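You operate a simulated robot arm through the tools that you are given. There is no shell and no other tool. Be economical: measure what you need, move in short steps, check, and stop when the job is done.

The job below is to be done with a simulated two-armed robot. You get a single attempt, and the scene is never put back.

Task
Wind up the roll's loose end on the winder at speed 2.
Fine: caddy on the winder plate and locked, press the winder button once; after DONE switch it off.
Where things are to end (x, y in the base frame): roll caddy within 6 cm of [66, -85].
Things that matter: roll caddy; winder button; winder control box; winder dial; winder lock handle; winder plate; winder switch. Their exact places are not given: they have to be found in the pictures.

It is judged by the outcome, as a careful person would: the job done as asked, and still so three seconds after it is handed in. It fails if anything else is knocked over, pushed out of place, dropped, spilled or broken.

Robot
Two 7-joint arms with fingered hands on one trunk, on a base that drives. Base frame: it is fixed to the floor where the robot stands at the start and does not move with it; the origin is under the middle of the robot, x ahead of it, y to its left, z up. Readings come in cm, degrees, newtons and seconds.
The left shoulder is at the start at [6, 16.6, 97.7], the right one opposite. With the tool pointing down near the work surface each hand reaches from about 36 to 86 cm from the robot's upright axis, wherever it stands, measured 20 degrees to its own side. Places, roughly: winder button [70, -40, 90]; winder control box [60, -40, 90]; winder dial [60, -40, 90]; winder lock handle [40, -90, 80]; winder plate [70, -90, 90]; winder switch [50, -40, 90]. Payload 5 kg a hand.
The TCP of each hand is the grasp point between the finger pads, 3.2 cm short of the fingertips. In the tool frame z runs along the fingers and y along their closing line. The gripper opens to 16 cm. The gripper's body begins 8.9 cm behind the TCP. The gripper is a hand of 3 fingers: y runs from the thumb to the fingers, the wrist lies at [0, 0, -26.7] in the tool frame, and closing takes about 1.5 s.
Orientation is that of the tool frame in the base frame, as a unit quaternion [w, x, y, z]. With the fingers straight down and closing along the base's y, the tool's x points along the base's -x, its y along +y and its z along -z.

Tools
- The arms move only by the tool nudge_tool. It takes "left_targets", "right_targets" or both (then of equal length, played together; a hand with none holds still); each is a list of rows, each an object (a shift or turn left out is 0, a gripper value left out holds the last) with "dp": the shift along the tool's x, y, z in cm, a list of three; "rotation": the turn, a rotation vector about the tool's x, y, z in degrees, a list of three; "claw": the finger opening in cm, from 0 to 16. In form: [{"dp": [dx, dy, dz], "rotation": [ax, ay, az], "claw": claw}, ...]. A call has 1 to 10 rows; each row shifts and turns the commanded pose from where the row before left it, along the tool's axes as they then stand. A row lasts 0.2 s, in which the tool goes at most 5 cm and 8.6 degrees; a call with a longer step from one row to the next is refused whole, and so is a gripper value outside its range. Where a pose cannot be reached the arm comes as near as it can. A force on the tool above 40 N (or 10 N above the force at the start of the call, whichever is more), or a blocked arm, ends the call early, and 0.2 s more pass. The fingers move at their own pace (about 4.5 cm/s each) and stop on an object; they squeeze with about 27 N. The grip force told is the motor's: it shows also when the fingers shut on nothing. Time passes only in rows, and 0.2 s behind the last, so rows that do not move let the fingers close. The reply holds the time, the measured pose of the TCP, the force on the tool along the base axes, the opening and the grip force, in the units named above and with some noise, with the torque about the TCP (base axes, N m) and any sound that the robot's microphone picked up.
- Cameras (640 x 400 px; columns grow to the right, rows downward): "scene" is now at [3, -4.1, 160.85]; the picture's right is [-0.56, -0.83, -0.00], its down [-0.66, 0.45, -0.60] and it looks along [0.50, -0.34, -0.80] (base axes); focal length 261 px, centre (320, 200). "left" rides on the left gripper at [-6.5, -0.4, -11.6] in its tool frame; the picture's right is [0.06, -1.00, 0.00], its down [0.87, 0.05, -0.49] and it looks along [0.49, 0.03, 0.87] (tool axes); focal length 261 px, centre (320, 200). "right" rides on the right gripper at [6.5, -0.4, -11.6] in its tool frame; the picture's right is [0.06, 1.00, 0.00], its down [-0.87, 0.05, -0.49] and it looks along [-0.49, 0.03, 0.87] (tool axes); focal length 261 px, centre (320, 200).
- capture(camera): a new picture of that camera. No time passes.
- lift_body(by): slides the trunk up (or, below 0, down) by that many cm; the arms and the scene camera ride with it, the base frame stays. It gives what a move gives, with no picture.
- base_move(legs): drives the robot by 1 to 6 legs, each [ahead, turn to the left] in cm and degrees, along the robot's own axes; the way and the turn of a leg run together, so that a leg with both is an arc; at most 150 cm and 180 degrees a leg. The arms and the cameras ride along, it lands a little off, and it stops where it bumps. It gives what a move gives.
- preshape(shape, hand): the hand has 3 fingers and takes this shape, open, in about a second: jaw (thumb against the fingers, like two jaws); tri (thumb and two fingers); tip (a fingertip pinch); poke (one finger out to press); point (the index stretched); flat (the hand flat); cup (the hand cupped); fist (a fist). The gripper value then closes the fingers along that shape, each until it touches; the sizes above hold for jaw. It gives what a move gives, with no picture.
- aim_head(pan, tilt): turns the head with the scene camera to pan (to the left, within 86 degrees either way) and tilt (down, from -29 to 69), counted from straight ahead of the robot. It gives what a move gives.
- pixel_to_xyz(camera, pixels): for up to 12 pixels [column, row] of the newest picture of that camera ("zoom" is the newest enlarged one), the place [x, y, z] in the base frame of the surface seen there, good to about 0.2 cm. No time passes.
- enlarge(camera, box): a new picture of the part [left, top, right, bottom] of that camera's present view, enlarged. No time passes.
- close_job(): hands the job in; it is judged then, once.

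Work in short steps. Measure before you move; look again where a grasp or a placing could have gone wrong, and mend it. You have 80 turns and 62 pictures in all, those below and enlarged ones among them. Open the grippers and draw the arms clear of the work before you hand the job in, unless the task says otherwise; then end with one line.

The tools are called as a command line: name --argument value ..., lists and objects as JSON in quotes. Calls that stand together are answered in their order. nudge_tool: Moves the arms, as the interface text tells. Its arguments: {"type":"object","properties":{"left_targets":{"type":"array"},"right_targets":{"type":"array"}},"required":[]} The other tools are called the same way: lift_body (by) slides the trunk up or down; preshape (shape, hand) gives the hand a shape; base_move (legs) drives the base; aim_head (pan, tilt) turns the head that bears the scene camera; capture (camera) takes a picture; pixel_to_xyz (camera, pixels) gives the place of the surface under pixels of a picture; enlarge (camera, box) takes an enlarged picture of a part of a camera's view; close_job () hands the job in.

At the start:

```text
time: 0.0
left_ee_pos: [53.22, -2.45, 119.12]
left_ee_rot: [0.0, 0.0, 1.0, 0.0]
left_ft_force: [-0.2, -0.3, -0.3]
left_wrist_torque: [0.01, 0.05, 0.0]
left_opening: 15.98
left_gripper_force: 0.0
left_shape: jaw
right_ee_pos: [30.25, -43.73, 119.69]
right_ee_rot: [0.0, -0.001, 1.0, 0.0]
right_ft_force: [-0.1, 0.7, 0.0]
right_wrist_torque: [-0.04, 0.02, 0.02]
right_opening: 16.0
right_gripper_force: 0.0
right_shape: jaw
trunk travel left (down, up): [-52.5, 6.5]
robot x, y, heading: [0.01, 0.21, 0.2]
head pan, tilt: [-34.1, 53.2]
```

scene: 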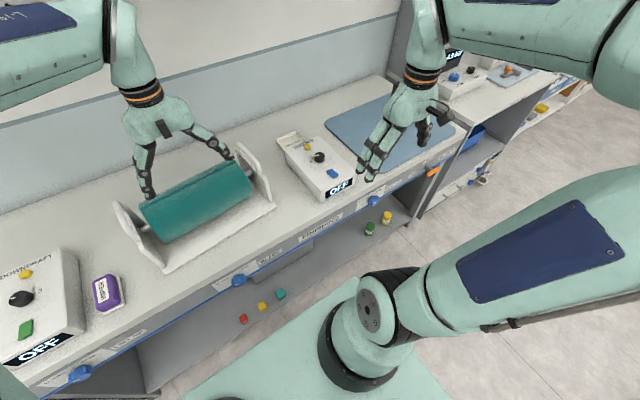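
right: 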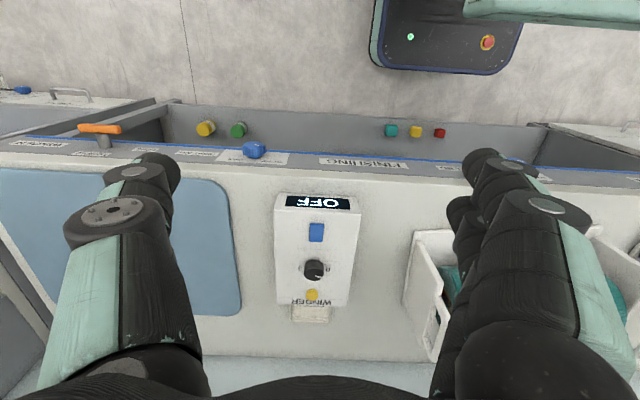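
left: 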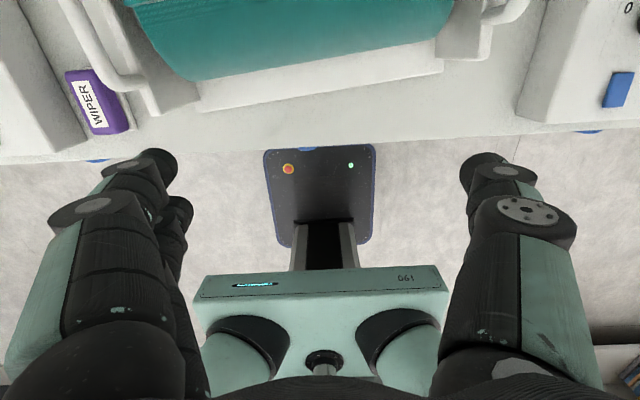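

The scene shows the caddy with a teal roll around (200,200), a control box at (315,165), a blue plate at (390,130) and an orange handle at (435,170). I'll enlarge these areas and measure them.

enlarge --camera "scene" --box '[260, 80, 480, 220]'

pixel_to_xyz --camera "scene" --pixels '[[307, 147], [318, 157], [332, 173], [340, 187], [435, 170], [332, 107], [455, 128], [345, 140], [375, 180], [390, 85], [400, 190], [445, 150]]'

pixel_to_xyz --camera "scene" --pixels '[[115, 207], [168, 272], [275, 205], [240, 147], [200, 190], [160, 212], [238, 172], [150, 240], [250, 165], [125, 220], [265, 190], [220, 230]]'

enlarge --camera "scene" --box '[80, 120, 300, 280]'

```text
2.86 times, centred on (370, 150) of scene
```

zoom: 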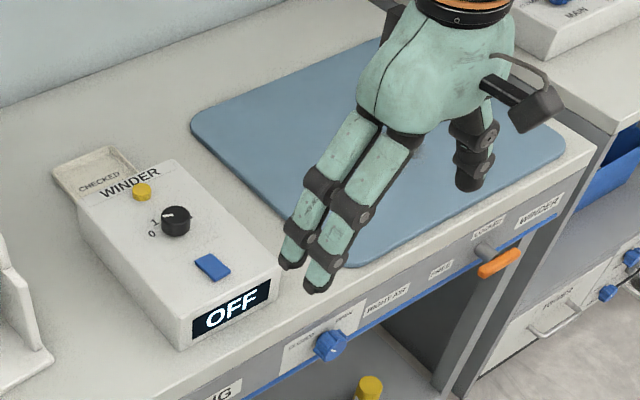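

```text
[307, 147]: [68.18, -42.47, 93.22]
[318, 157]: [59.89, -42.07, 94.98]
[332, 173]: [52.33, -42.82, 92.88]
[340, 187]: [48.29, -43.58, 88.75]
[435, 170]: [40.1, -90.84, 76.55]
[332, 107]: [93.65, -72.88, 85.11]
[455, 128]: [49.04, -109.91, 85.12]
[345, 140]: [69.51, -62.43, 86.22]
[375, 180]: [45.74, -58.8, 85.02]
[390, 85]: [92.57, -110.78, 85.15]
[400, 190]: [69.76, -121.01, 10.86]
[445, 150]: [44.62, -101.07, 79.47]
```

```text
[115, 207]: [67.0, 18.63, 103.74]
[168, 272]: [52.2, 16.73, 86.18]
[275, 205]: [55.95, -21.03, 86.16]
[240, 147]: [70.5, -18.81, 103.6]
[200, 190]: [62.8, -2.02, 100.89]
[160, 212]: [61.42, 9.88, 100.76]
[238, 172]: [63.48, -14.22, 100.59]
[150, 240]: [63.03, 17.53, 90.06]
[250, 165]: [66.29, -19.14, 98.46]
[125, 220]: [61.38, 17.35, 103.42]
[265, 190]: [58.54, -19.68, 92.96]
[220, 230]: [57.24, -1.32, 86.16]
```

```text
2.50 times, centred on (190, 200) of scene
```

zoom: 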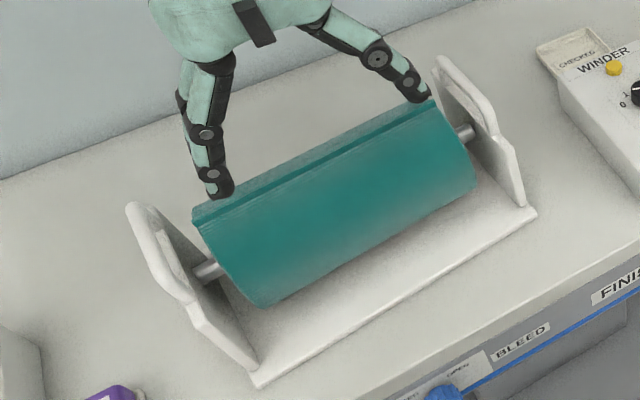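

I'll enlarge the winder panel labels and the handle area.

enlarge --camera "scene" --box '[400, 140, 480, 190]'

enlarge --camera "right" --box '[250, 180, 380, 330]'

enlarge --camera "scene" --box '[270, 120, 390, 220]'

```text
8.00 times, centred on (440, 165) of scene
```

zoom: 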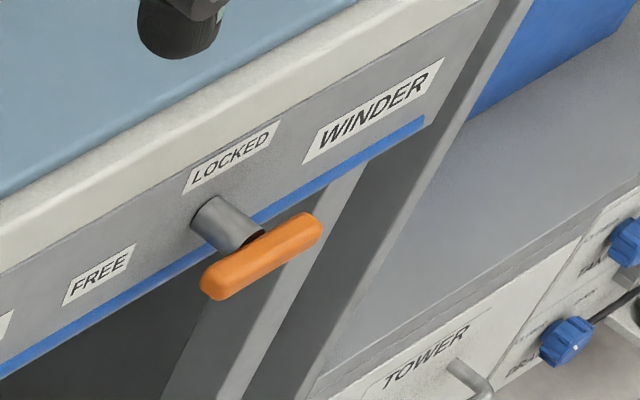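

```text
2.67 times, centred on (315, 255) of right
```

zoom: 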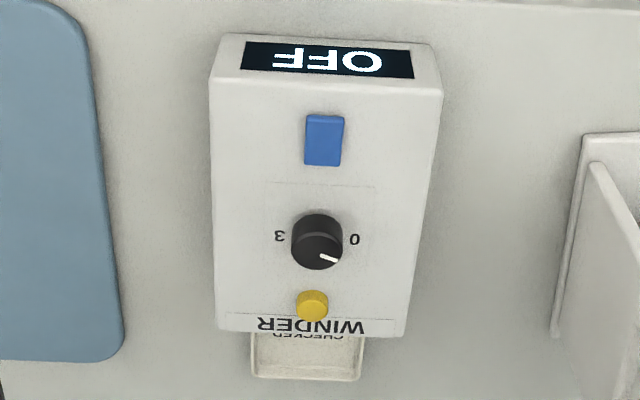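

```text
4.00 times, centred on (330, 170) of scene
```

zoom: 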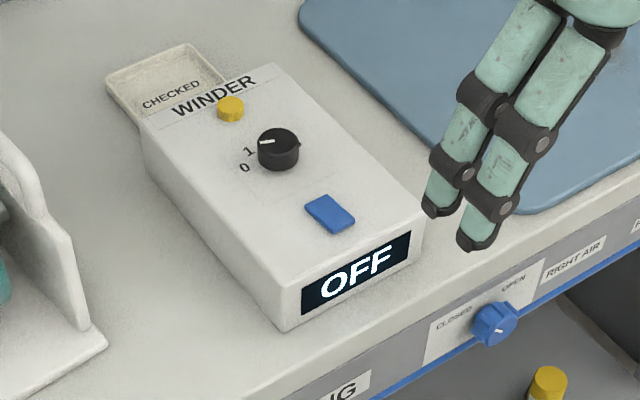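

The lock bar is horizontal (FREE is at its left, LOCKED above), so I'll need to turn it to vertical. Before planning the carry I'll look around to the right and behind.

aim_head --pan -75 --tilt 30

capture --camera "scene"

aim_head --pan 0 --tilt 45

capture --camera "scene"

```text
time: 1.1
left_ee_pos: [53.21, -2.54, 119.09]
left_ee_rot: [0.001, 0.001, 1.0, 0.0]
left_ft_force: [0.6, 0.3, 0.3]
left_wrist_torque: [-0.03, -0.04, 0.0]
left_opening: 16.0
left_gripper_force: 0.0
left_shape: jaw
right_ee_pos: [30.35, -43.76, 119.72]
right_ee_rot: [0.0, 0.0, 1.0, 0.0]
right_ft_force: [0.6, 0.4, -0.5]
right_wrist_torque: [-0.02, -0.01, 0.02]
right_opening: 16.0
right_gripper_force: 0.1
right_shape: jaw
trunk travel left (down, up): [-52.5, 6.5]
robot x, y, heading: [-0.2, 0.3, 0.2]
head pan, tilt: [-75.0, 30.0]
```

```text
53 pictures are left
```

scene: 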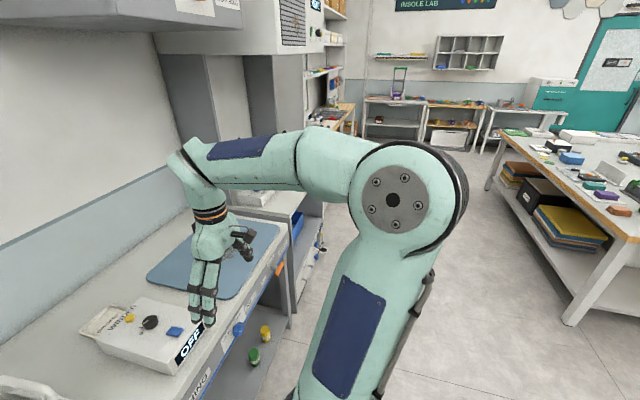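

```text
time: 2.5
left_ee_pos: [53.18, -2.35, 119.12]
left_ee_rot: [0.0, 0.0, 1.0, 0.0]
left_ft_force: [-0.4, -0.1, 0.3]
left_wrist_torque: [0.0, -0.01, -0.02]
left_opening: 15.99
left_gripper_force: 0.0
left_shape: jaw
right_ee_pos: [30.4, -43.73, 119.73]
right_ee_rot: [0.0, 0.001, 1.0, 0.0]
right_ft_force: [-0.8, -0.4, 0.2]
right_wrist_torque: [0.0, -0.05, 0.01]
right_opening: 15.98
right_gripper_force: 0.0
right_shape: jaw
trunk travel left (down, up): [-52.5, 6.5]
robot x, y, heading: [-0.4, 0.37, -0.1]
head pan, tilt: [0.0, 45.0]
```

```text
52 pictures are left
```

scene: 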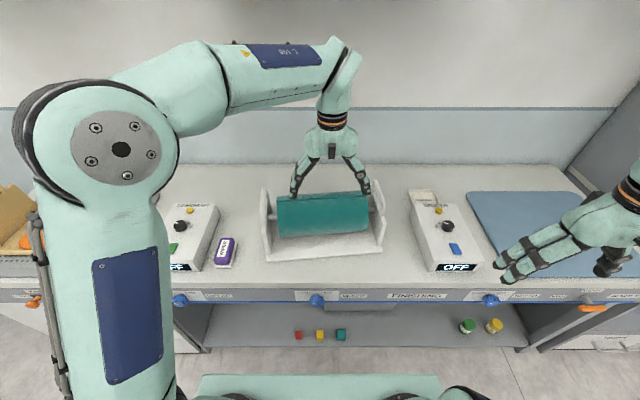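

The floor is clear: the island table is about at x=-130, so backing 40 cm then turning right will work. Now I'll look at the caddy handles close up.

enlarge --camera "scene" --box '[240, 160, 410, 270]'

pixel_to_xyz --camera "zoom" --pixels '[[80, 105], [92, 165], [100, 230], [545, 70], [530, 120], [545, 180], [115, 370], [550, 335], [150, 190], [475, 155], [60, 240], [550, 230]]'

```text
3.64 times, centred on (325, 215) of scene
```

zoom: 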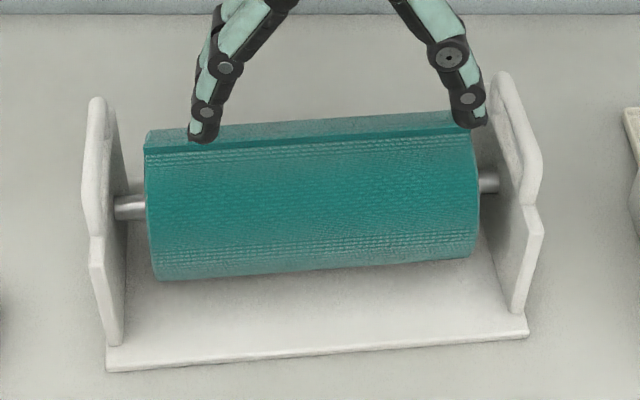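

```text
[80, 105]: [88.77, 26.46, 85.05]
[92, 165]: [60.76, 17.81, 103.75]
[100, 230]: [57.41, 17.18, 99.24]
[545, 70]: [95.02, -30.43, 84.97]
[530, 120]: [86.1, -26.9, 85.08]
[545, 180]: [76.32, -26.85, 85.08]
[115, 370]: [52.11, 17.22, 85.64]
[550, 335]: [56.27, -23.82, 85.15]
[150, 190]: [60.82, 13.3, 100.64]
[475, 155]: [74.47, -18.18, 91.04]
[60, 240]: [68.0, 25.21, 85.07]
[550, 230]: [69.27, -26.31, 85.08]
```

I'll sample the top bars of both handles more precisely.

pixel_to_xyz --camera "zoom" --pixels '[[97, 103], [96, 125], [94, 150], [91, 185], [90, 210], [500, 82], [508, 100], [517, 120], [527, 145], [533, 170], [108, 135], [508, 130]]'

pixel_to_xyz --camera "zoom" --pixels '[[100, 105], [104, 120], [86, 170], [100, 175], [505, 75], [495, 90], [535, 190], [530, 205], [515, 325], [112, 350], [490, 178], [130, 208]]'

```text
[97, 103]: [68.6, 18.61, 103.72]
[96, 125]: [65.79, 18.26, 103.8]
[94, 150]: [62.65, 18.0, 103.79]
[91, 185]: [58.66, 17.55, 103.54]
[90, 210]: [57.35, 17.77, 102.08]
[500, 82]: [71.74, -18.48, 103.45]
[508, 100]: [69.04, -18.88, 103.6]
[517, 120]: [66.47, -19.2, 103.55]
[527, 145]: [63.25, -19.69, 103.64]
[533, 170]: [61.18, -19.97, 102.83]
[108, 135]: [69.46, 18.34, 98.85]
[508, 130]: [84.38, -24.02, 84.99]
```

```text
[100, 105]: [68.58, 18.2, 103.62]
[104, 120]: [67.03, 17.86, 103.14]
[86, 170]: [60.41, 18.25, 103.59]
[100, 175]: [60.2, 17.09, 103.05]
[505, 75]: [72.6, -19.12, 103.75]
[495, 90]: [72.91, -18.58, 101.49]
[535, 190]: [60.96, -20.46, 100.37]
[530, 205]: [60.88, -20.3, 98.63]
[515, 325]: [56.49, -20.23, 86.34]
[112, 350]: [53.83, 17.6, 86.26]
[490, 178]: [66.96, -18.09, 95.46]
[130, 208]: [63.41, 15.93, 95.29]
```

The left bar is centred near (63.7,18.0) and the right near (66.5,-19.2), tops at z≈103.7, yawed about 5.5°. I'll move both hands above them, narrowing to 6 cm.

nudge_tool --left_targets '[{"dp": [-1.05, 2.05, 0], "claw": 6}, {"dp": [-1.05, 2.05, 0]}, {"dp": [-1.05, 2.05, 0]}, {"dp": [-1.05, 2.05, 0]}, {"dp": [-1.05, 2.05, 0]}, {"dp": [-1.05, 2.05, 0]}, {"dp": [-1.05, 2.05, 0]}, {"dp": [-1.05, 2.05, 0]}, {"dp": [-1.05, 2.05, 0]}, {"dp": [-1.05, 2.05, 0], "rotation": [0, 0, -5.5]}]' --right_targets '[{"dp": [-3.62, 2.45, 0], "claw": 6}, {"dp": [-3.62, 2.45, 0]}, {"dp": [-3.62, 2.45, 0]}, {"dp": [-3.62, 2.45, 0]}, {"dp": [-3.62, 2.45, 0]}, {"dp": [-3.62, 2.45, 0]}, {"dp": [-3.62, 2.45, 0]}, {"dp": [-3.62, 2.45, 0]}, {"dp": [-3.62, 2.45, 0]}, {"dp": [-3.62, 2.45, 0], "rotation": [0, 0, -5.5]}]'

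capture --camera "scene"

capture --camera "right"

capture --camera "left"

```text
time: 4.8
left_ee_pos: [63.63, 18.28, 118.77]
left_ee_rot: [-0.001, -0.049, 0.999, -0.001]
left_ft_force: [0.4, 0.6, 0.0]
left_wrist_torque: [-0.03, 0.0, -0.01]
left_opening: 6.05
left_gripper_force: 0.1
left_shape: jaw
right_ee_pos: [66.78, -19.09, 119.7]
right_ee_rot: [-0.001, -0.048, 0.999, -0.001]
right_ft_force: [-0.2, 0.3, 0.3]
right_wrist_torque: [-0.05, 0.02, -0.03]
right_opening: 6.07
right_gripper_force: 0.1
right_shape: jaw
trunk travel left (down, up): [-52.5, 6.5]
robot x, y, heading: [0.19, -0.37, 0.1]
head pan, tilt: [0.0, 45.0]
```

```text
50 pictures are left
```

scene: 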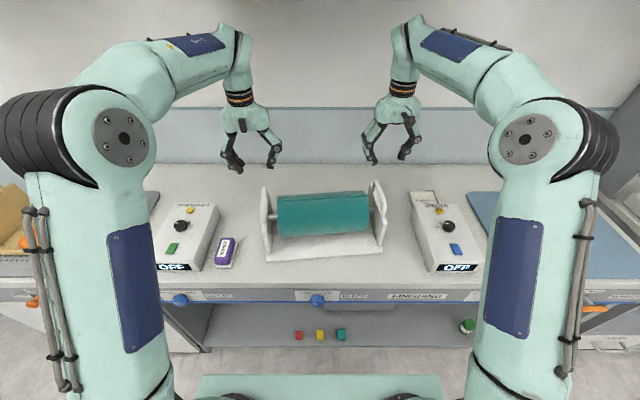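

```text
49 pictures are left
```

right: 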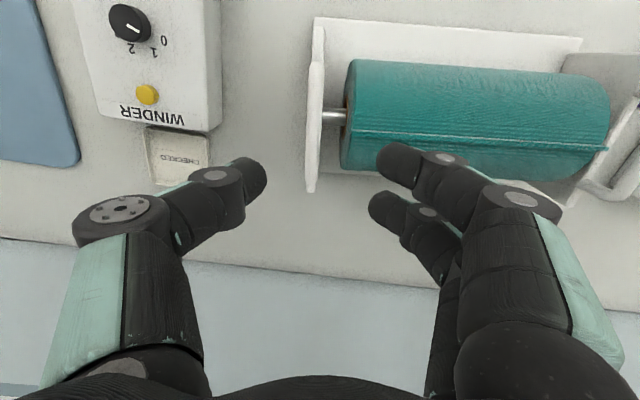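

```text
48 pictures are left
```

left: 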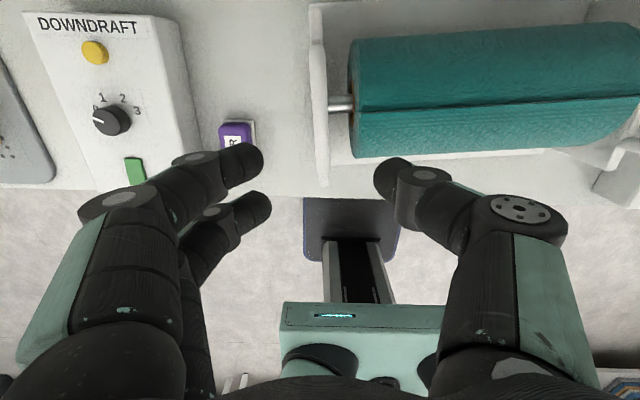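

Both hands straddle the bars (left bar at column 317, right at 315). Descending to TCP z≈102.2 then closing.

nudge_tool --left_targets '[{"dp": [0, 0, 4.2]}, {"dp": [0, 0, 4.2]}, {"dp": [0, 0, 4.2]}, {"dp": [0, 0, 4.0]}]' --right_targets '[{"dp": [0, 0, 4.4]}, {"dp": [0, 0, 4.4]}, {"dp": [0, 0, 4.4]}, {"dp": [0, 0, 4.3]}]'

capture --camera "scene"

```text
time: 5.7
left_ee_pos: [63.78, 17.72, 104.62]
left_ee_rot: [0.008, -0.048, 0.999, -0.007]
left_ft_force: [-4.6, 0.5, 20.3]
left_wrist_torque: [-0.78, -0.01, -0.2]
left_opening: 5.97
left_gripper_force: 0.0
left_shape: jaw
right_ee_pos: [66.55, -18.66, 104.56]
right_ee_rot: [0.007, -0.048, 0.999, 0.003]
right_ft_force: [-3.4, 0.1, 18.6]
right_wrist_torque: [0.69, -0.05, 0.18]
right_opening: 5.96
right_gripper_force: 0.0
right_shape: jaw
trunk travel left (down, up): [-52.5, 6.5]
robot x, y, heading: [0.11, 0.38, -0.0]
head pan, tilt: [0.0, 45.0]
stopped in row 4 (left hand): the force on the tool passed its limit at 59 N (the readings are from after the stop); the commanded pose is now the measured one
```

```text
47 pictures are left
```

scene: 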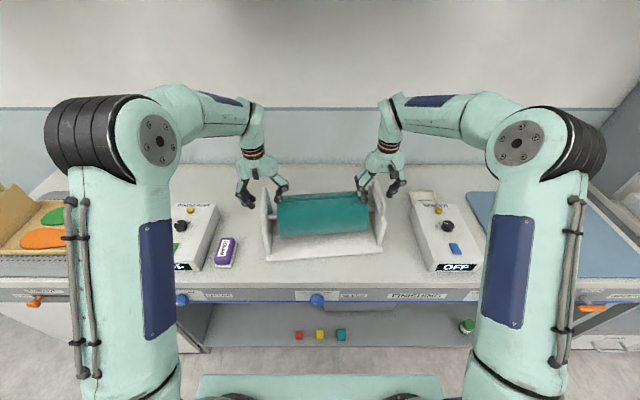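

Both inner fingers pressed on the roll's top. I'll raise both 2 cm and look closely.

nudge_tool --left_targets '[{"dp": [0, 0, -2]}, {}]' --right_targets '[{"dp": [0, 0, -2]}, {}]'

enlarge --camera "scene" --box '[230, 140, 410, 270]'

capture --camera "left"

capture --camera "right"

```text
time: 6.3
left_ee_pos: [63.97, 17.89, 106.31]
left_ee_rot: [0.005, -0.047, 0.999, -0.005]
left_ft_force: [0.8, -0.4, -0.2]
left_wrist_torque: [0.01, 0.04, 0.0]
left_opening: 6.03
left_gripper_force: 0.0
left_shape: jaw
right_ee_pos: [66.61, -18.79, 106.02]
right_ee_rot: [0.004, -0.048, 0.999, 0.003]
right_ft_force: [-0.4, 0.6, -0.1]
right_wrist_torque: [-0.05, 0.03, 0.02]
right_opening: 6.05
right_gripper_force: 0.0
right_shape: jaw
trunk travel left (down, up): [-52.5, 6.5]
robot x, y, heading: [0.08, 0.01, 0.0]
head pan, tilt: [0.0, 45.0]
```

```text
3.08 times, centred on (320, 205) of scene
```

zoom: 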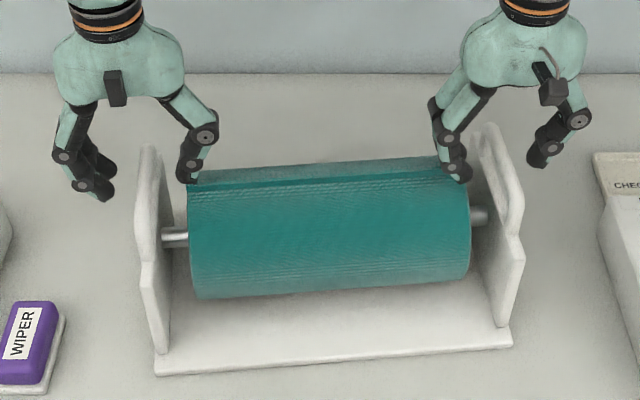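

```text
45 pictures are left
```

left: 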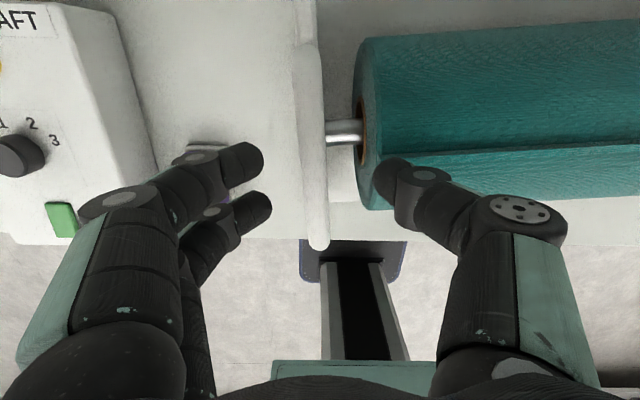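

```text
44 pictures are left
```

right: 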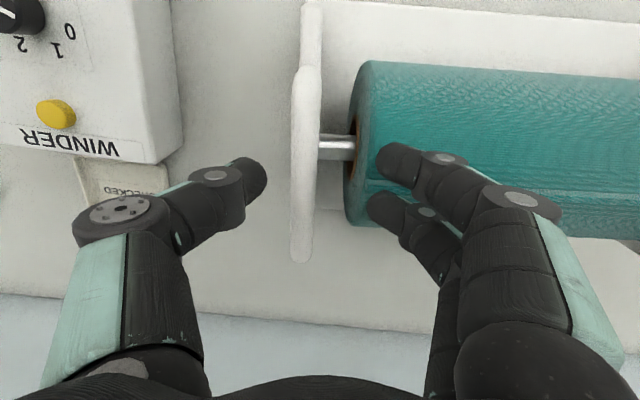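

The thumb and fingers overlap the roll edge slightly. I'll narrow to 3.6 cm, shift left +0.3 and right −0.6 in y to centre on the bars, then descend.

nudge_tool --left_targets '[{"dp": [0, 0.3, 0], "claw": 3.6}, {}, {}, {"dp": [0, 0, 1.5]}, {"dp": [0, 0, 1.5]}, {"dp": [0, 0, 1.0]}]' --right_targets '[{"dp": [0, -0.6, 0], "claw": 3.6}, {}, {}, {"dp": [0, 0, 1.5]}, {"dp": [0, 0, 1.5]}, {"dp": [0, 0, 0.8]}]'

enlarge --camera "scene" --box '[230, 140, 410, 270]'

```text
time: 7.7
left_ee_pos: [63.74, 18.08, 102.65]
left_ee_rot: [0.008, -0.049, 0.999, -0.005]
left_ft_force: [-1.1, 8.8, 10.1]
left_wrist_torque: [-0.27, -0.1, 0.04]
left_opening: 3.36
left_gripper_force: 0.1
left_shape: jaw
right_ee_pos: [66.83, -19.53, 102.92]
right_ee_rot: [0.01, -0.047, 0.999, 0.003]
right_ft_force: [5.9, -11.4, 34.7]
right_wrist_torque: [1.14, -0.2, -0.26]
right_opening: 3.35
right_gripper_force: 0.1
right_shape: jaw
trunk travel left (down, up): [-52.5, 6.5]
robot x, y, heading: [0.1, -0.16, 0.1]
head pan, tilt: [0.0, 45.0]
```

```text
3.08 times, centred on (320, 205) of scene
```

zoom: 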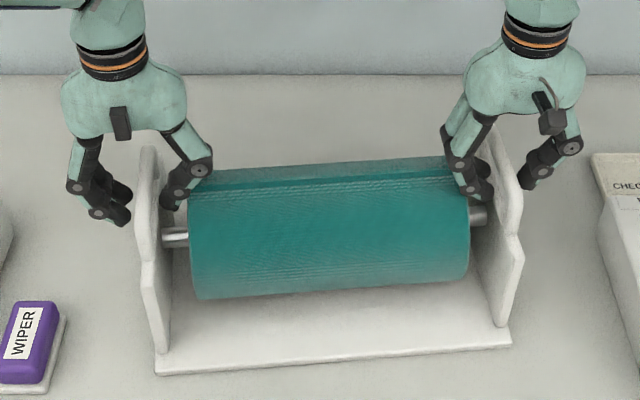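

The tips are now between roll and plate (wedged slightly, right 35 N). Closing here will free them from the roll.

nudge_tool --left_targets '[{"claw": 0}, {}, {}, {}, {}, {}, {}]' --right_targets '[{"claw": 0}, {}, {}, {}, {}, {}, {}]'

enlarge --camera "scene" --box '[230, 140, 410, 270]'

```text
time: 9.3
left_ee_pos: [63.89, 18.03, 102.27]
left_ee_rot: [0.006, -0.048, 0.999, -0.005]
left_ft_force: [-1.6, 9.3, -6.4]
left_wrist_torque: [-0.14, 0.01, -0.01]
left_opening: 0.0
left_gripper_force: 26.8
left_shape: jaw
right_ee_pos: [66.73, -19.44, 102.22]
right_ee_rot: [0.005, -0.048, 0.999, 0.003]
right_ft_force: [1.0, -8.7, -5.3]
right_wrist_torque: [0.13, 0.01, -0.05]
right_opening: 0.03
right_gripper_force: 27.1
right_shape: jaw
trunk travel left (down, up): [-52.5, 6.5]
robot x, y, heading: [0.31, 0.02, -0.2]
head pan, tilt: [0.0, 45.0]
```

```text
3.08 times, centred on (320, 205) of scene
```

zoom: 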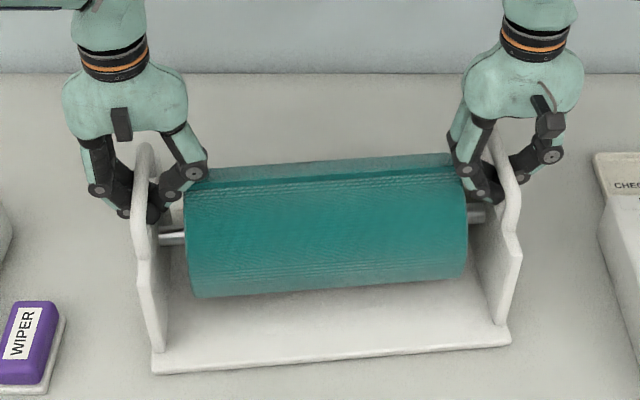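

Openings read 0 — the fingers have closed through the slots beneath the bars, hooking them. A test lift of 4 cm.

nudge_tool --left_targets '[{"dp": [0, 0, -1]}, {"dp": [0, 0, -1]}, {"dp": [0, 0, -1]}, {"dp": [0, 0, -1]}, {}]' --right_targets '[{"dp": [0, 0, -1]}, {"dp": [0, 0, -1]}, {"dp": [0, 0, -1]}, {"dp": [0, 0, -1]}, {}]'

enlarge --camera "scene" --box '[230, 140, 410, 270]'

```text
time: 10.5
left_ee_pos: [63.95, 17.93, 106.31]
left_ee_rot: [0.006, -0.047, 0.999, -0.005]
left_ft_force: [-0.1, 4.9, -5.5]
left_wrist_torque: [-0.11, 0.04, 0.0]
left_opening: 0.0
left_gripper_force: 27.3
left_shape: jaw
right_ee_pos: [66.82, -19.61, 106.3]
right_ee_rot: [0.004, -0.047, 0.999, 0.003]
right_ft_force: [-0.1, -5.4, -6.4]
right_wrist_torque: [0.07, 0.02, -0.02]
right_opening: 0.0
right_gripper_force: 26.5
right_shape: jaw
trunk travel left (down, up): [-52.5, 6.5]
robot x, y, heading: [0.09, -0.05, 0.2]
head pan, tilt: [0.0, 45.0]
```

```text
3.08 times, centred on (320, 205) of scene
```

zoom: 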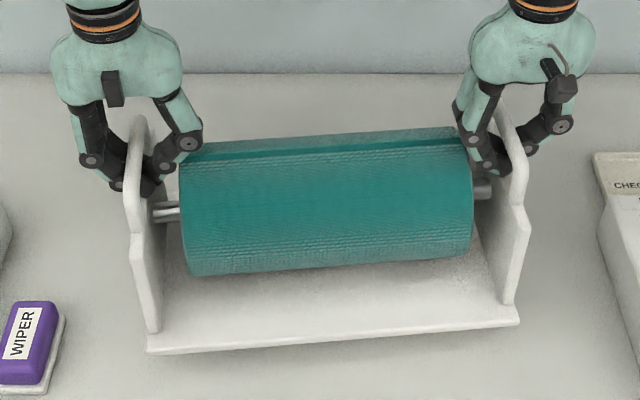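

Both carry about 6 N and the caddy is level. Raise 14 cm more.

nudge_tool --left_targets '[{"dp": [0, 0, -2]}, {"dp": [0, 0, -2]}, {"dp": [0, 0, -2]}, {"dp": [0, 0, -2]}, {"dp": [0, 0, -2]}, {"dp": [0, 0, -2]}, {"dp": [0, 0, -2]}, {}]' --right_targets '[{"dp": [0, 0, -2]}, {"dp": [0, 0, -2]}, {"dp": [0, 0, -2]}, {"dp": [0, 0, -2]}, {"dp": [0, 0, -2]}, {"dp": [0, 0, -2]}, {"dp": [0, 0, -2]}, {}]'

capture --camera "scene"

```text
time: 12.3
left_ee_pos: [63.72, 18.28, 120.21]
left_ee_rot: [0.005, -0.048, 0.999, -0.005]
left_ft_force: [-0.8, 4.5, -6.5]
left_wrist_torque: [-0.11, 0.06, 0.0]
left_opening: 0.01
left_gripper_force: 26.5
left_shape: jaw
right_ee_pos: [66.79, -19.44, 120.31]
right_ee_rot: [0.005, -0.047, 0.999, 0.003]
right_ft_force: [0.7, -5.7, -5.2]
right_wrist_torque: [0.06, -0.01, 0.03]
right_opening: 0.01
right_gripper_force: 27.0
right_shape: jaw
trunk travel left (down, up): [-52.5, 6.5]
robot x, y, heading: [0.06, 0.23, 0.0]
head pan, tilt: [0.0, 45.0]
```

```text
40 pictures are left
```

scene: 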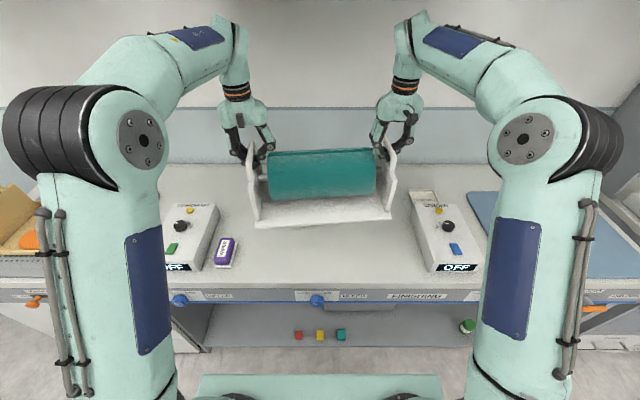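

The caddy base is at about z 103, above the boxes. Backing 40 cm then turning right 90°.

base_move --legs '[[-40, 0], [0, -90]]'

capture --camera "scene"

```text
time: 18.7
left_ee_pos: [-19.83, -63.43, 120.2]
left_ee_rot: [0.0, 0.666, 0.746, -0.007]
left_ft_force: [6.0, 0.5, -6.0]
left_wrist_torque: [0.04, 0.06, 0.04]
left_opening: 0.0
left_gripper_force: 26.5
left_shape: jaw
right_ee_pos: [-57.47, -67.03, 120.31]
right_ee_rot: [0.005, 0.666, 0.746, -0.001]
right_ft_force: [-6.6, -0.6, -5.7]
right_wrist_torque: [0.04, -0.07, 0.0]
right_opening: 0.0
right_gripper_force: 26.9
right_shape: jaw
trunk travel left (down, up): [-52.5, 6.5]
robot x, y, heading: [-39.12, -0.01, -89.2]
head pan, tilt: [0.0, 45.0]
```

```text
39 pictures are left
```

scene: 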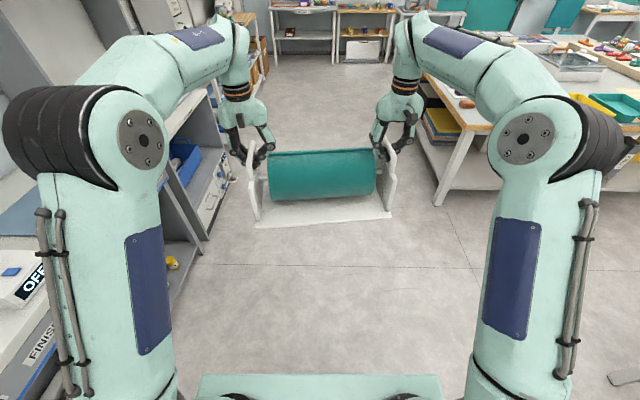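

I'll check the gap to the island table on the right before driving on.

pixel_to_xyz --camera "scene" --pixels '[[437, 203], [432, 85], [420, 60], [480, 110], [205, 235], [180, 60], [465, 85], [500, 110]]'

```text
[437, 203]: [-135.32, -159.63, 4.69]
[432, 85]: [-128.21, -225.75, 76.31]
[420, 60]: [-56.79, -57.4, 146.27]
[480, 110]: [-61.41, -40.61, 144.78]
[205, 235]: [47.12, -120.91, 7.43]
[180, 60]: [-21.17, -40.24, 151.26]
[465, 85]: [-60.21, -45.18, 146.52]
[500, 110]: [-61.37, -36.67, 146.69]
```

The way is clear (table at x≤-128). Driving ahead 74.5 and turning left 83.7° so the caddy ends parallel with the bench.

base_move --legs '[[74.5, 0], [0, 83.7]]'

capture --camera "scene"

```text
time: 26.4
left_ee_pos: [26.95, -62.36, 120.2]
left_ee_rot: [0.006, 0.001, 1.0, -0.005]
left_ft_force: [0.1, 8.1, -6.3]
left_wrist_torque: [-0.08, 0.07, 0.03]
left_opening: 0.01
left_gripper_force: 26.8
left_shape: jaw
right_ee_pos: [26.14, -100.16, 120.33]
right_ee_rot: [0.004, 0.002, 1.0, 0.003]
right_ft_force: [1.0, -6.5, -6.2]
right_wrist_torque: [0.04, 0.05, -0.02]
right_opening: 0.0
right_gripper_force: 26.8
right_shape: jaw
trunk travel left (down, up): [-52.5, 6.5]
robot x, y, heading: [-38.5, -73.96, -5.5]
head pan, tilt: [0.0, 45.0]
```

```text
38 pictures are left
```

scene: 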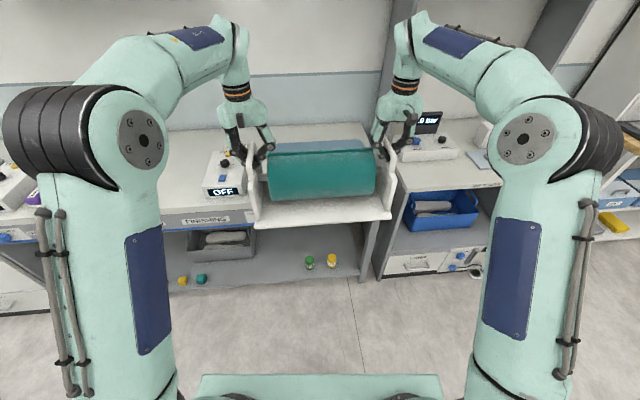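

Caddy centre is (26.5,-81.3); 39.5 cm ahead puts it at about (65.9,-85).

base_move --legs '[[39.5, 0]]'

capture --camera "scene"

```text
time: 28.9
left_ee_pos: [66.54, -66.56, 120.12]
left_ee_rot: [0.005, 0.003, 1.0, -0.005]
left_ft_force: [-0.3, 7.5, -6.4]
left_wrist_torque: [-0.08, 0.09, 0.05]
left_opening: 0.0
left_gripper_force: 27.3
left_shape: jaw
right_ee_pos: [65.62, -104.42, 120.28]
right_ee_rot: [0.004, 0.004, 1.0, 0.002]
right_ft_force: [-0.4, -7.6, -6.5]
right_wrist_torque: [-0.02, 0.02, 0.01]
right_opening: 0.0
right_gripper_force: 26.9
right_shape: jaw
trunk travel left (down, up): [-52.5, 6.5]
robot x, y, heading: [1.16, -78.0, -5.7]
head pan, tilt: [0.0, 45.0]
```

```text
37 pictures are left
```

scene: 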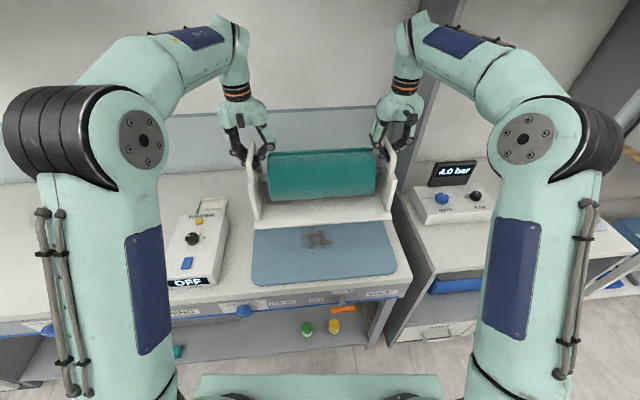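

There's a grey patch on the plate at (317,238); I'll enlarge it.

enlarge --camera "scene" --box '[240, 200, 410, 320]'

pixel_to_xyz --camera "scene" --pixels '[[317, 238], [305, 236], [330, 240], [255, 280], [395, 270], [257, 230], [385, 222], [317, 280]]'

capture --camera "left"

```text
3.33 times, centred on (325, 260) of scene
```

zoom: 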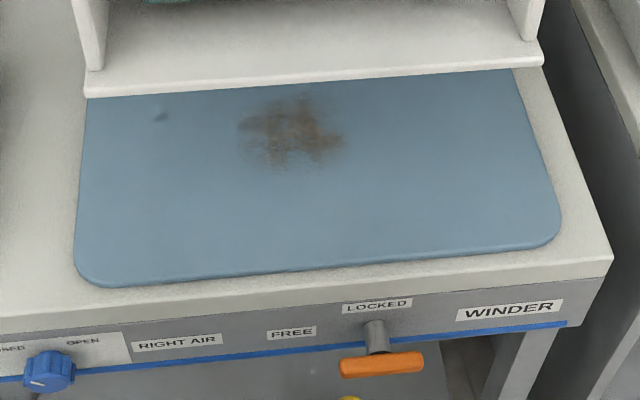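

```text
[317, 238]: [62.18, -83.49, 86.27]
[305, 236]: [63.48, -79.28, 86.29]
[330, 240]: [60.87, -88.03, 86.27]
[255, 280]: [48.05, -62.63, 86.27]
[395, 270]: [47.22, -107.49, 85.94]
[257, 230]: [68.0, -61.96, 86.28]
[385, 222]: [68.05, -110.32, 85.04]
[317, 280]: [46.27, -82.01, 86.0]
```

```text
35 pictures are left
```

left: 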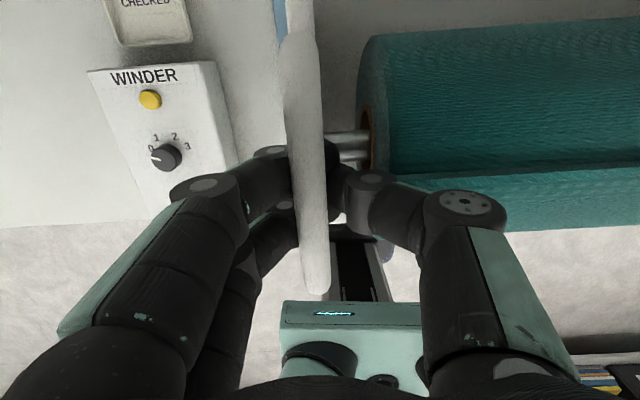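

The patch is a flat stain in line with the plate's surface (z≈86.3), not an obstacle. Caddy centre is (66.1,-85.5), so I'll lower straight down 15.5 cm.

nudge_tool --left_targets '[{"dp": [0, 0, 2.5]}, {"dp": [0, 0, 2.5]}, {"dp": [0, 0, 2.5]}, {"dp": [0, 0, 2.5]}, {"dp": [0, 0, 2.5]}, {"dp": [0, 0, 1.5]}, {"dp": [0, 0, 1]}, {"dp": [0, 0, 0.5]}, {}]' --right_targets '[{"dp": [0, 0, 2.5]}, {"dp": [0, 0, 2.5]}, {"dp": [0, 0, 2.5]}, {"dp": [0, 0, 2.5]}, {"dp": [0, 0, 2.5]}, {"dp": [0, 0, 1.5]}, {"dp": [0, 0, 1]}, {"dp": [0, 0, 0.5]}, {}]'

nudge_tool --left_targets '[{"dp": [0, 0, 0.3]}, {"dp": [0, 0, 0.3]}, {"dp": [0, 0, 0.3]}, {"dp": [0, 0, 0.3]}, {"dp": [0, 0, 0.3]}, {}]' --right_targets '[{"dp": [0, 0, 0.3]}, {"dp": [0, 0, 0.3]}, {"dp": [0, 0, 0.3]}, {"dp": [0, 0, 0.3]}, {"dp": [0, 0, 0.3]}, {}]'

capture --camera "scene"

```text
time: 30.9
left_ee_pos: [66.59, -66.58, 104.7]
left_ee_rot: [0.006, 0.003, 1.0, -0.005]
left_ft_force: [0.7, 10.6, -5.9]
left_wrist_torque: [-0.07, 0.04, 0.06]
left_opening: 0.0
left_gripper_force: 27.5
left_shape: jaw
right_ee_pos: [65.67, -104.34, 105.02]
right_ee_rot: [0.004, 0.003, 1.0, 0.003]
right_ft_force: [-0.3, -10.0, -7.0]
right_wrist_torque: [0.02, 0.02, -0.03]
right_opening: 0.0
right_gripper_force: 26.8
right_shape: jaw
trunk travel left (down, up): [-52.5, 6.5]
robot x, y, heading: [1.03, -78.2, -6.0]
head pan, tilt: [0.0, 45.0]
```

```text
time: 32.3
left_ee_pos: [66.55, -66.69, 103.23]
left_ee_rot: [0.006, 0.003, 1.0, -0.005]
left_ft_force: [1.1, 11.6, 0.2]
left_wrist_torque: [-0.05, -0.02, -0.02]
left_opening: 0.0
left_gripper_force: 27.2
left_shape: jaw
right_ee_pos: [65.78, -104.32, 103.6]
right_ee_rot: [0.005, 0.004, 1.0, 0.003]
right_ft_force: [-0.3, -11.9, 1.6]
right_wrist_torque: [0.05, -0.03, 0.01]
right_opening: 0.0
right_gripper_force: 27.2
right_shape: jaw
trunk travel left (down, up): [-52.5, 6.5]
robot x, y, heading: [1.09, -78.51, -5.7]
head pan, tilt: [0.0, 45.0]
```

```text
34 pictures are left
```

scene: 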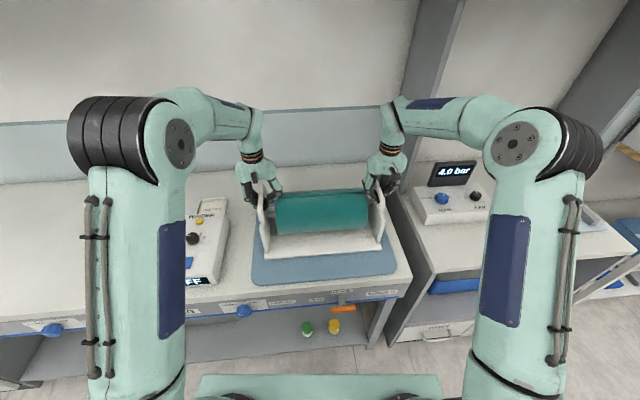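

Vertical forces have dropped to zero, so the caddy rests on the plate. I'll open to 3.4 cm and rise.

nudge_tool --left_targets '[{"claw": 3.4}, {}, {}, {}, {}]' --right_targets '[{"claw": 3.4}, {}, {}, {}, {}]'

nudge_tool --left_targets '[{"dp": [0, 0, -1]}, {"dp": [0, 0, -2]}, {"dp": [0, 0, -3]}, {"dp": [0, 0, -5]}, {"dp": [0, 0, -5]}, {}]' --right_targets '[{"dp": [0, 0, -1]}, {"dp": [0, 0, -2]}, {"dp": [0, 0, -3]}, {"dp": [0, 0, -5]}, {"dp": [0, 0, -5]}, {}]'

capture --camera "scene"

pixel_to_xyz --camera "scene" --pixels '[[265, 256], [382, 247], [343, 307], [345, 298], [320, 230]]'

```text
time: 33.5
left_ee_pos: [66.44, -66.66, 103.38]
left_ee_rot: [0.007, 0.003, 1.0, -0.006]
left_ft_force: [3.0, 16.0, 10.9]
left_wrist_torque: [-0.26, -0.03, 0.16]
left_opening: 2.9
left_gripper_force: 0.1
left_shape: jaw
right_ee_pos: [65.6, -104.48, 103.64]
right_ee_rot: [0.006, 0.004, 1.0, 0.002]
right_ft_force: [-0.7, -18.4, 16.2]
right_wrist_torque: [0.62, 0.02, -0.1]
right_opening: 2.92
right_gripper_force: 0.0
right_shape: jaw
trunk travel left (down, up): [-52.5, 6.5]
robot x, y, heading: [1.21, -78.47, -5.6]
head pan, tilt: [0.0, 45.0]
```

```text
time: 34.9
left_ee_pos: [66.36, -66.39, 119.38]
left_ee_rot: [0.005, 0.002, 1.0, -0.005]
left_ft_force: [0.1, 0.3, 0.2]
left_wrist_torque: [0.06, 0.01, 0.0]
left_opening: 3.33
left_gripper_force: 0.1
left_shape: jaw
right_ee_pos: [65.83, -104.29, 119.3]
right_ee_rot: [0.005, 0.003, 1.0, 0.002]
right_ft_force: [-0.1, 0.3, 0.6]
right_wrist_torque: [0.01, 0.04, 0.0]
right_opening: 3.37
right_gripper_force: 0.2
right_shape: jaw
trunk travel left (down, up): [-52.5, 6.5]
robot x, y, heading: [1.38, -78.32, -5.9]
head pan, tilt: [0.0, 45.0]
```

```text
33 pictures are left
```

scene: 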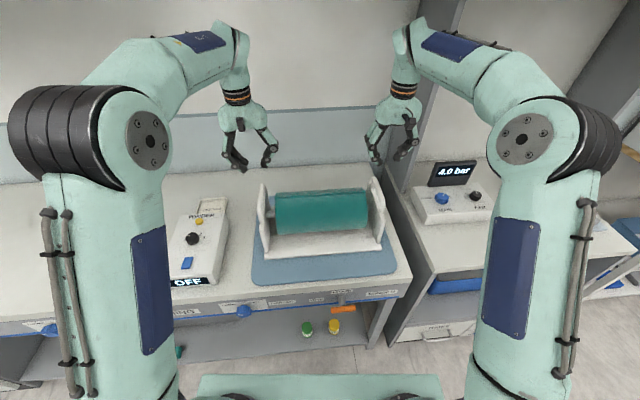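

```text
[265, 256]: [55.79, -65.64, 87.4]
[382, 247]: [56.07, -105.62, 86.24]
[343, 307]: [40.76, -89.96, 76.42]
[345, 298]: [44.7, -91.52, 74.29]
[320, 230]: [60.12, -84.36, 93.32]
```

The caddy sits on the plate. Now I'll measure the orange handle bar and its shaft.

aim_head --pan -10 --tilt 55

enlarge --camera "scene" --box '[250, 170, 410, 290]'

```text
time: 35.6
left_ee_pos: [66.32, -66.36, 119.37]
left_ee_rot: [0.006, 0.002, 1.0, -0.005]
left_ft_force: [0.3, 0.5, 0.7]
left_wrist_torque: [0.02, -0.01, 0.0]
left_opening: 3.35
left_gripper_force: 0.0
left_shape: jaw
right_ee_pos: [65.69, -104.3, 119.31]
right_ee_rot: [0.005, 0.004, 1.0, 0.002]
right_ft_force: [0.8, -0.1, -0.6]
right_wrist_torque: [0.01, 0.0, -0.01]
right_opening: 3.35
right_gripper_force: 0.0
right_shape: jaw
trunk travel left (down, up): [-52.5, 6.5]
robot x, y, heading: [1.36, -78.42, -5.6]
head pan, tilt: [-10.0, 55.0]
```

```text
3.33 times, centred on (330, 230) of scene
```

zoom: 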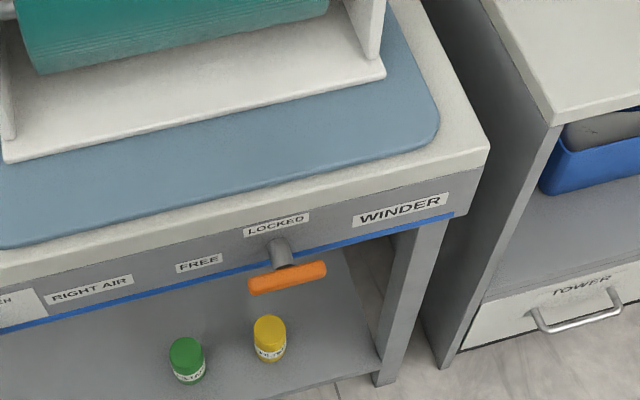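

pixel_to_xyz --camera "zoom" --pixels '[[252, 285], [285, 276], [322, 268], [285, 270], [275, 245], [285, 262], [200, 262], [278, 224], [290, 283], [320, 278], [255, 277], [400, 210]]'

```text
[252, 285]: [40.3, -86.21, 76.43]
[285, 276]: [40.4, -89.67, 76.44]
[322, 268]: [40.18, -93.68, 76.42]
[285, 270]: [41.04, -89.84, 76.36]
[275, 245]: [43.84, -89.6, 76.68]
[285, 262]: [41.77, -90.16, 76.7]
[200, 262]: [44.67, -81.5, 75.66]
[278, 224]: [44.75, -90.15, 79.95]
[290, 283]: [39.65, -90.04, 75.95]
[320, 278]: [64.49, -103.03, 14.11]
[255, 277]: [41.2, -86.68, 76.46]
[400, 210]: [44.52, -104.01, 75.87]
```

The bar spans y −86..−94 at x≈40.4, z≈75.7, its shaft at y≈−90; it must turn clockwise 90° (left end up to LOCKED). I'll back off 40 cm and square up so the right hand can grip it from the front.

base_move --legs '[[-40, 0], [0, 5.7]]'

nudge_tool --right_targets '[{"rotation": [0, -8.5, 0]}, {"rotation": [0, -8.5, 0]}, {"rotation": [0, -8.5, 0]}, {"rotation": [0, -8.5, 0]}, {"rotation": [0, -8.5, 0]}, {"rotation": [0, -8.5, 0]}, {"rotation": [0, -8.5, 0]}, {"rotation": [0, -8.5, 0]}, {"rotation": [0, -8.5, 0]}, {"rotation": [0, -8.5, 0]}]'

```text
time: 38.7
left_ee_pos: [25.37, -56.01, 119.37]
left_ee_rot: [0.006, -0.045, 0.999, -0.006]
left_ft_force: [0.5, 0.2, 0.0]
left_wrist_torque: [-0.06, 0.0, 0.01]
left_opening: 3.38
left_gripper_force: 0.0
left_shape: jaw
right_ee_pos: [28.15, -93.83, 119.33]
right_ee_rot: [0.003, -0.045, 0.999, 0.002]
right_ft_force: [-0.5, 1.7, 0.4]
right_wrist_torque: [-0.06, 0.05, 0.02]
right_opening: 3.39
right_gripper_force: 0.1
right_shape: jaw
trunk travel left (down, up): [-52.5, 6.5]
robot x, y, heading: [-38.52, -74.3, -0.4]
head pan, tilt: [-10.0, 55.0]
```

```text
time: 40.9
left_ee_pos: [25.26, -56.04, 119.38]
left_ee_rot: [0.006, -0.046, 0.999, -0.005]
left_ft_force: [0.3, 1.0, -0.3]
left_wrist_torque: [-0.04, 0.01, 0.0]
left_opening: 3.39
left_gripper_force: 0.1
left_shape: jaw
right_ee_pos: [28.08, -93.81, 119.12]
right_ee_rot: [0.562, -0.033, 0.826, 0.028]
right_ft_force: [-0.5, 1.2, -0.3]
right_wrist_torque: [0.01, 0.03, -0.02]
right_opening: 3.41
right_gripper_force: 0.0
right_shape: jaw
right hand out of reach, approached as far as the arm can: row 9, 10
trunk travel left (down, up): [-52.5, 6.5]
robot x, y, heading: [-38.27, -74.14, -0.2]
head pan, tilt: [-10.0, 55.0]
```

The pitch is near 68° (limit at this height); I'll lower the hand in front of the bench by ~36 cm, then finish the pitch.

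nudge_tool --right_targets '[{"dp": [4.19, 0, 1.66]}, {"dp": [4.19, 0, 1.66]}, {"dp": [4.19, 0, 1.66]}, {"dp": [4.19, 0, 1.66]}, {"dp": [4.19, 0, 1.66]}, {"dp": [4.19, 0, 1.66]}, {"dp": [4.19, 0, 1.66]}, {"dp": [4.19, 0, 1.66]}, {}]'

capture --camera "scene"

```text
time: 42.9
left_ee_pos: [25.31, -56.23, 119.36]
left_ee_rot: [0.005, -0.045, 0.999, -0.004]
left_ft_force: [-0.2, -1.3, -0.8]
left_wrist_torque: [0.05, 0.01, 0.01]
left_opening: 3.38
left_gripper_force: 0.1
left_shape: jaw
right_ee_pos: [28.08, -94.18, 112.54]
right_ee_rot: [0.561, -0.036, 0.826, 0.028]
right_ft_force: [0.1, -0.3, -0.3]
right_wrist_torque: [0.04, -0.01, 0.01]
right_opening: 3.39
right_gripper_force: 0.1
right_shape: jaw
right hand out of reach, approached as far as the arm can: row 2, 3, 4, 5, 6, 7, 8
trunk travel left (down, up): [-52.5, 6.5]
robot x, y, heading: [-38.46, -73.8, -0.3]
head pan, tilt: [-10.0, 55.0]
```

```text
31 pictures are left
```

scene: 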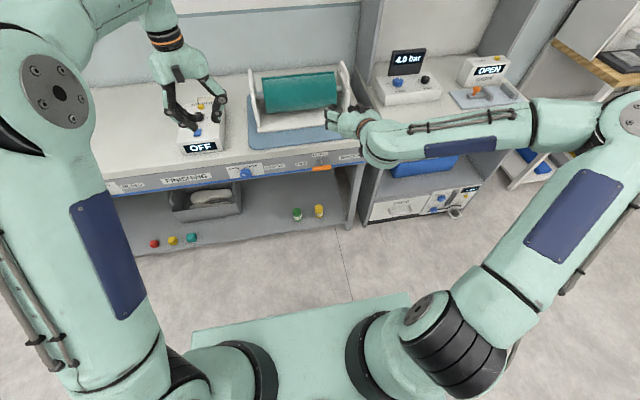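

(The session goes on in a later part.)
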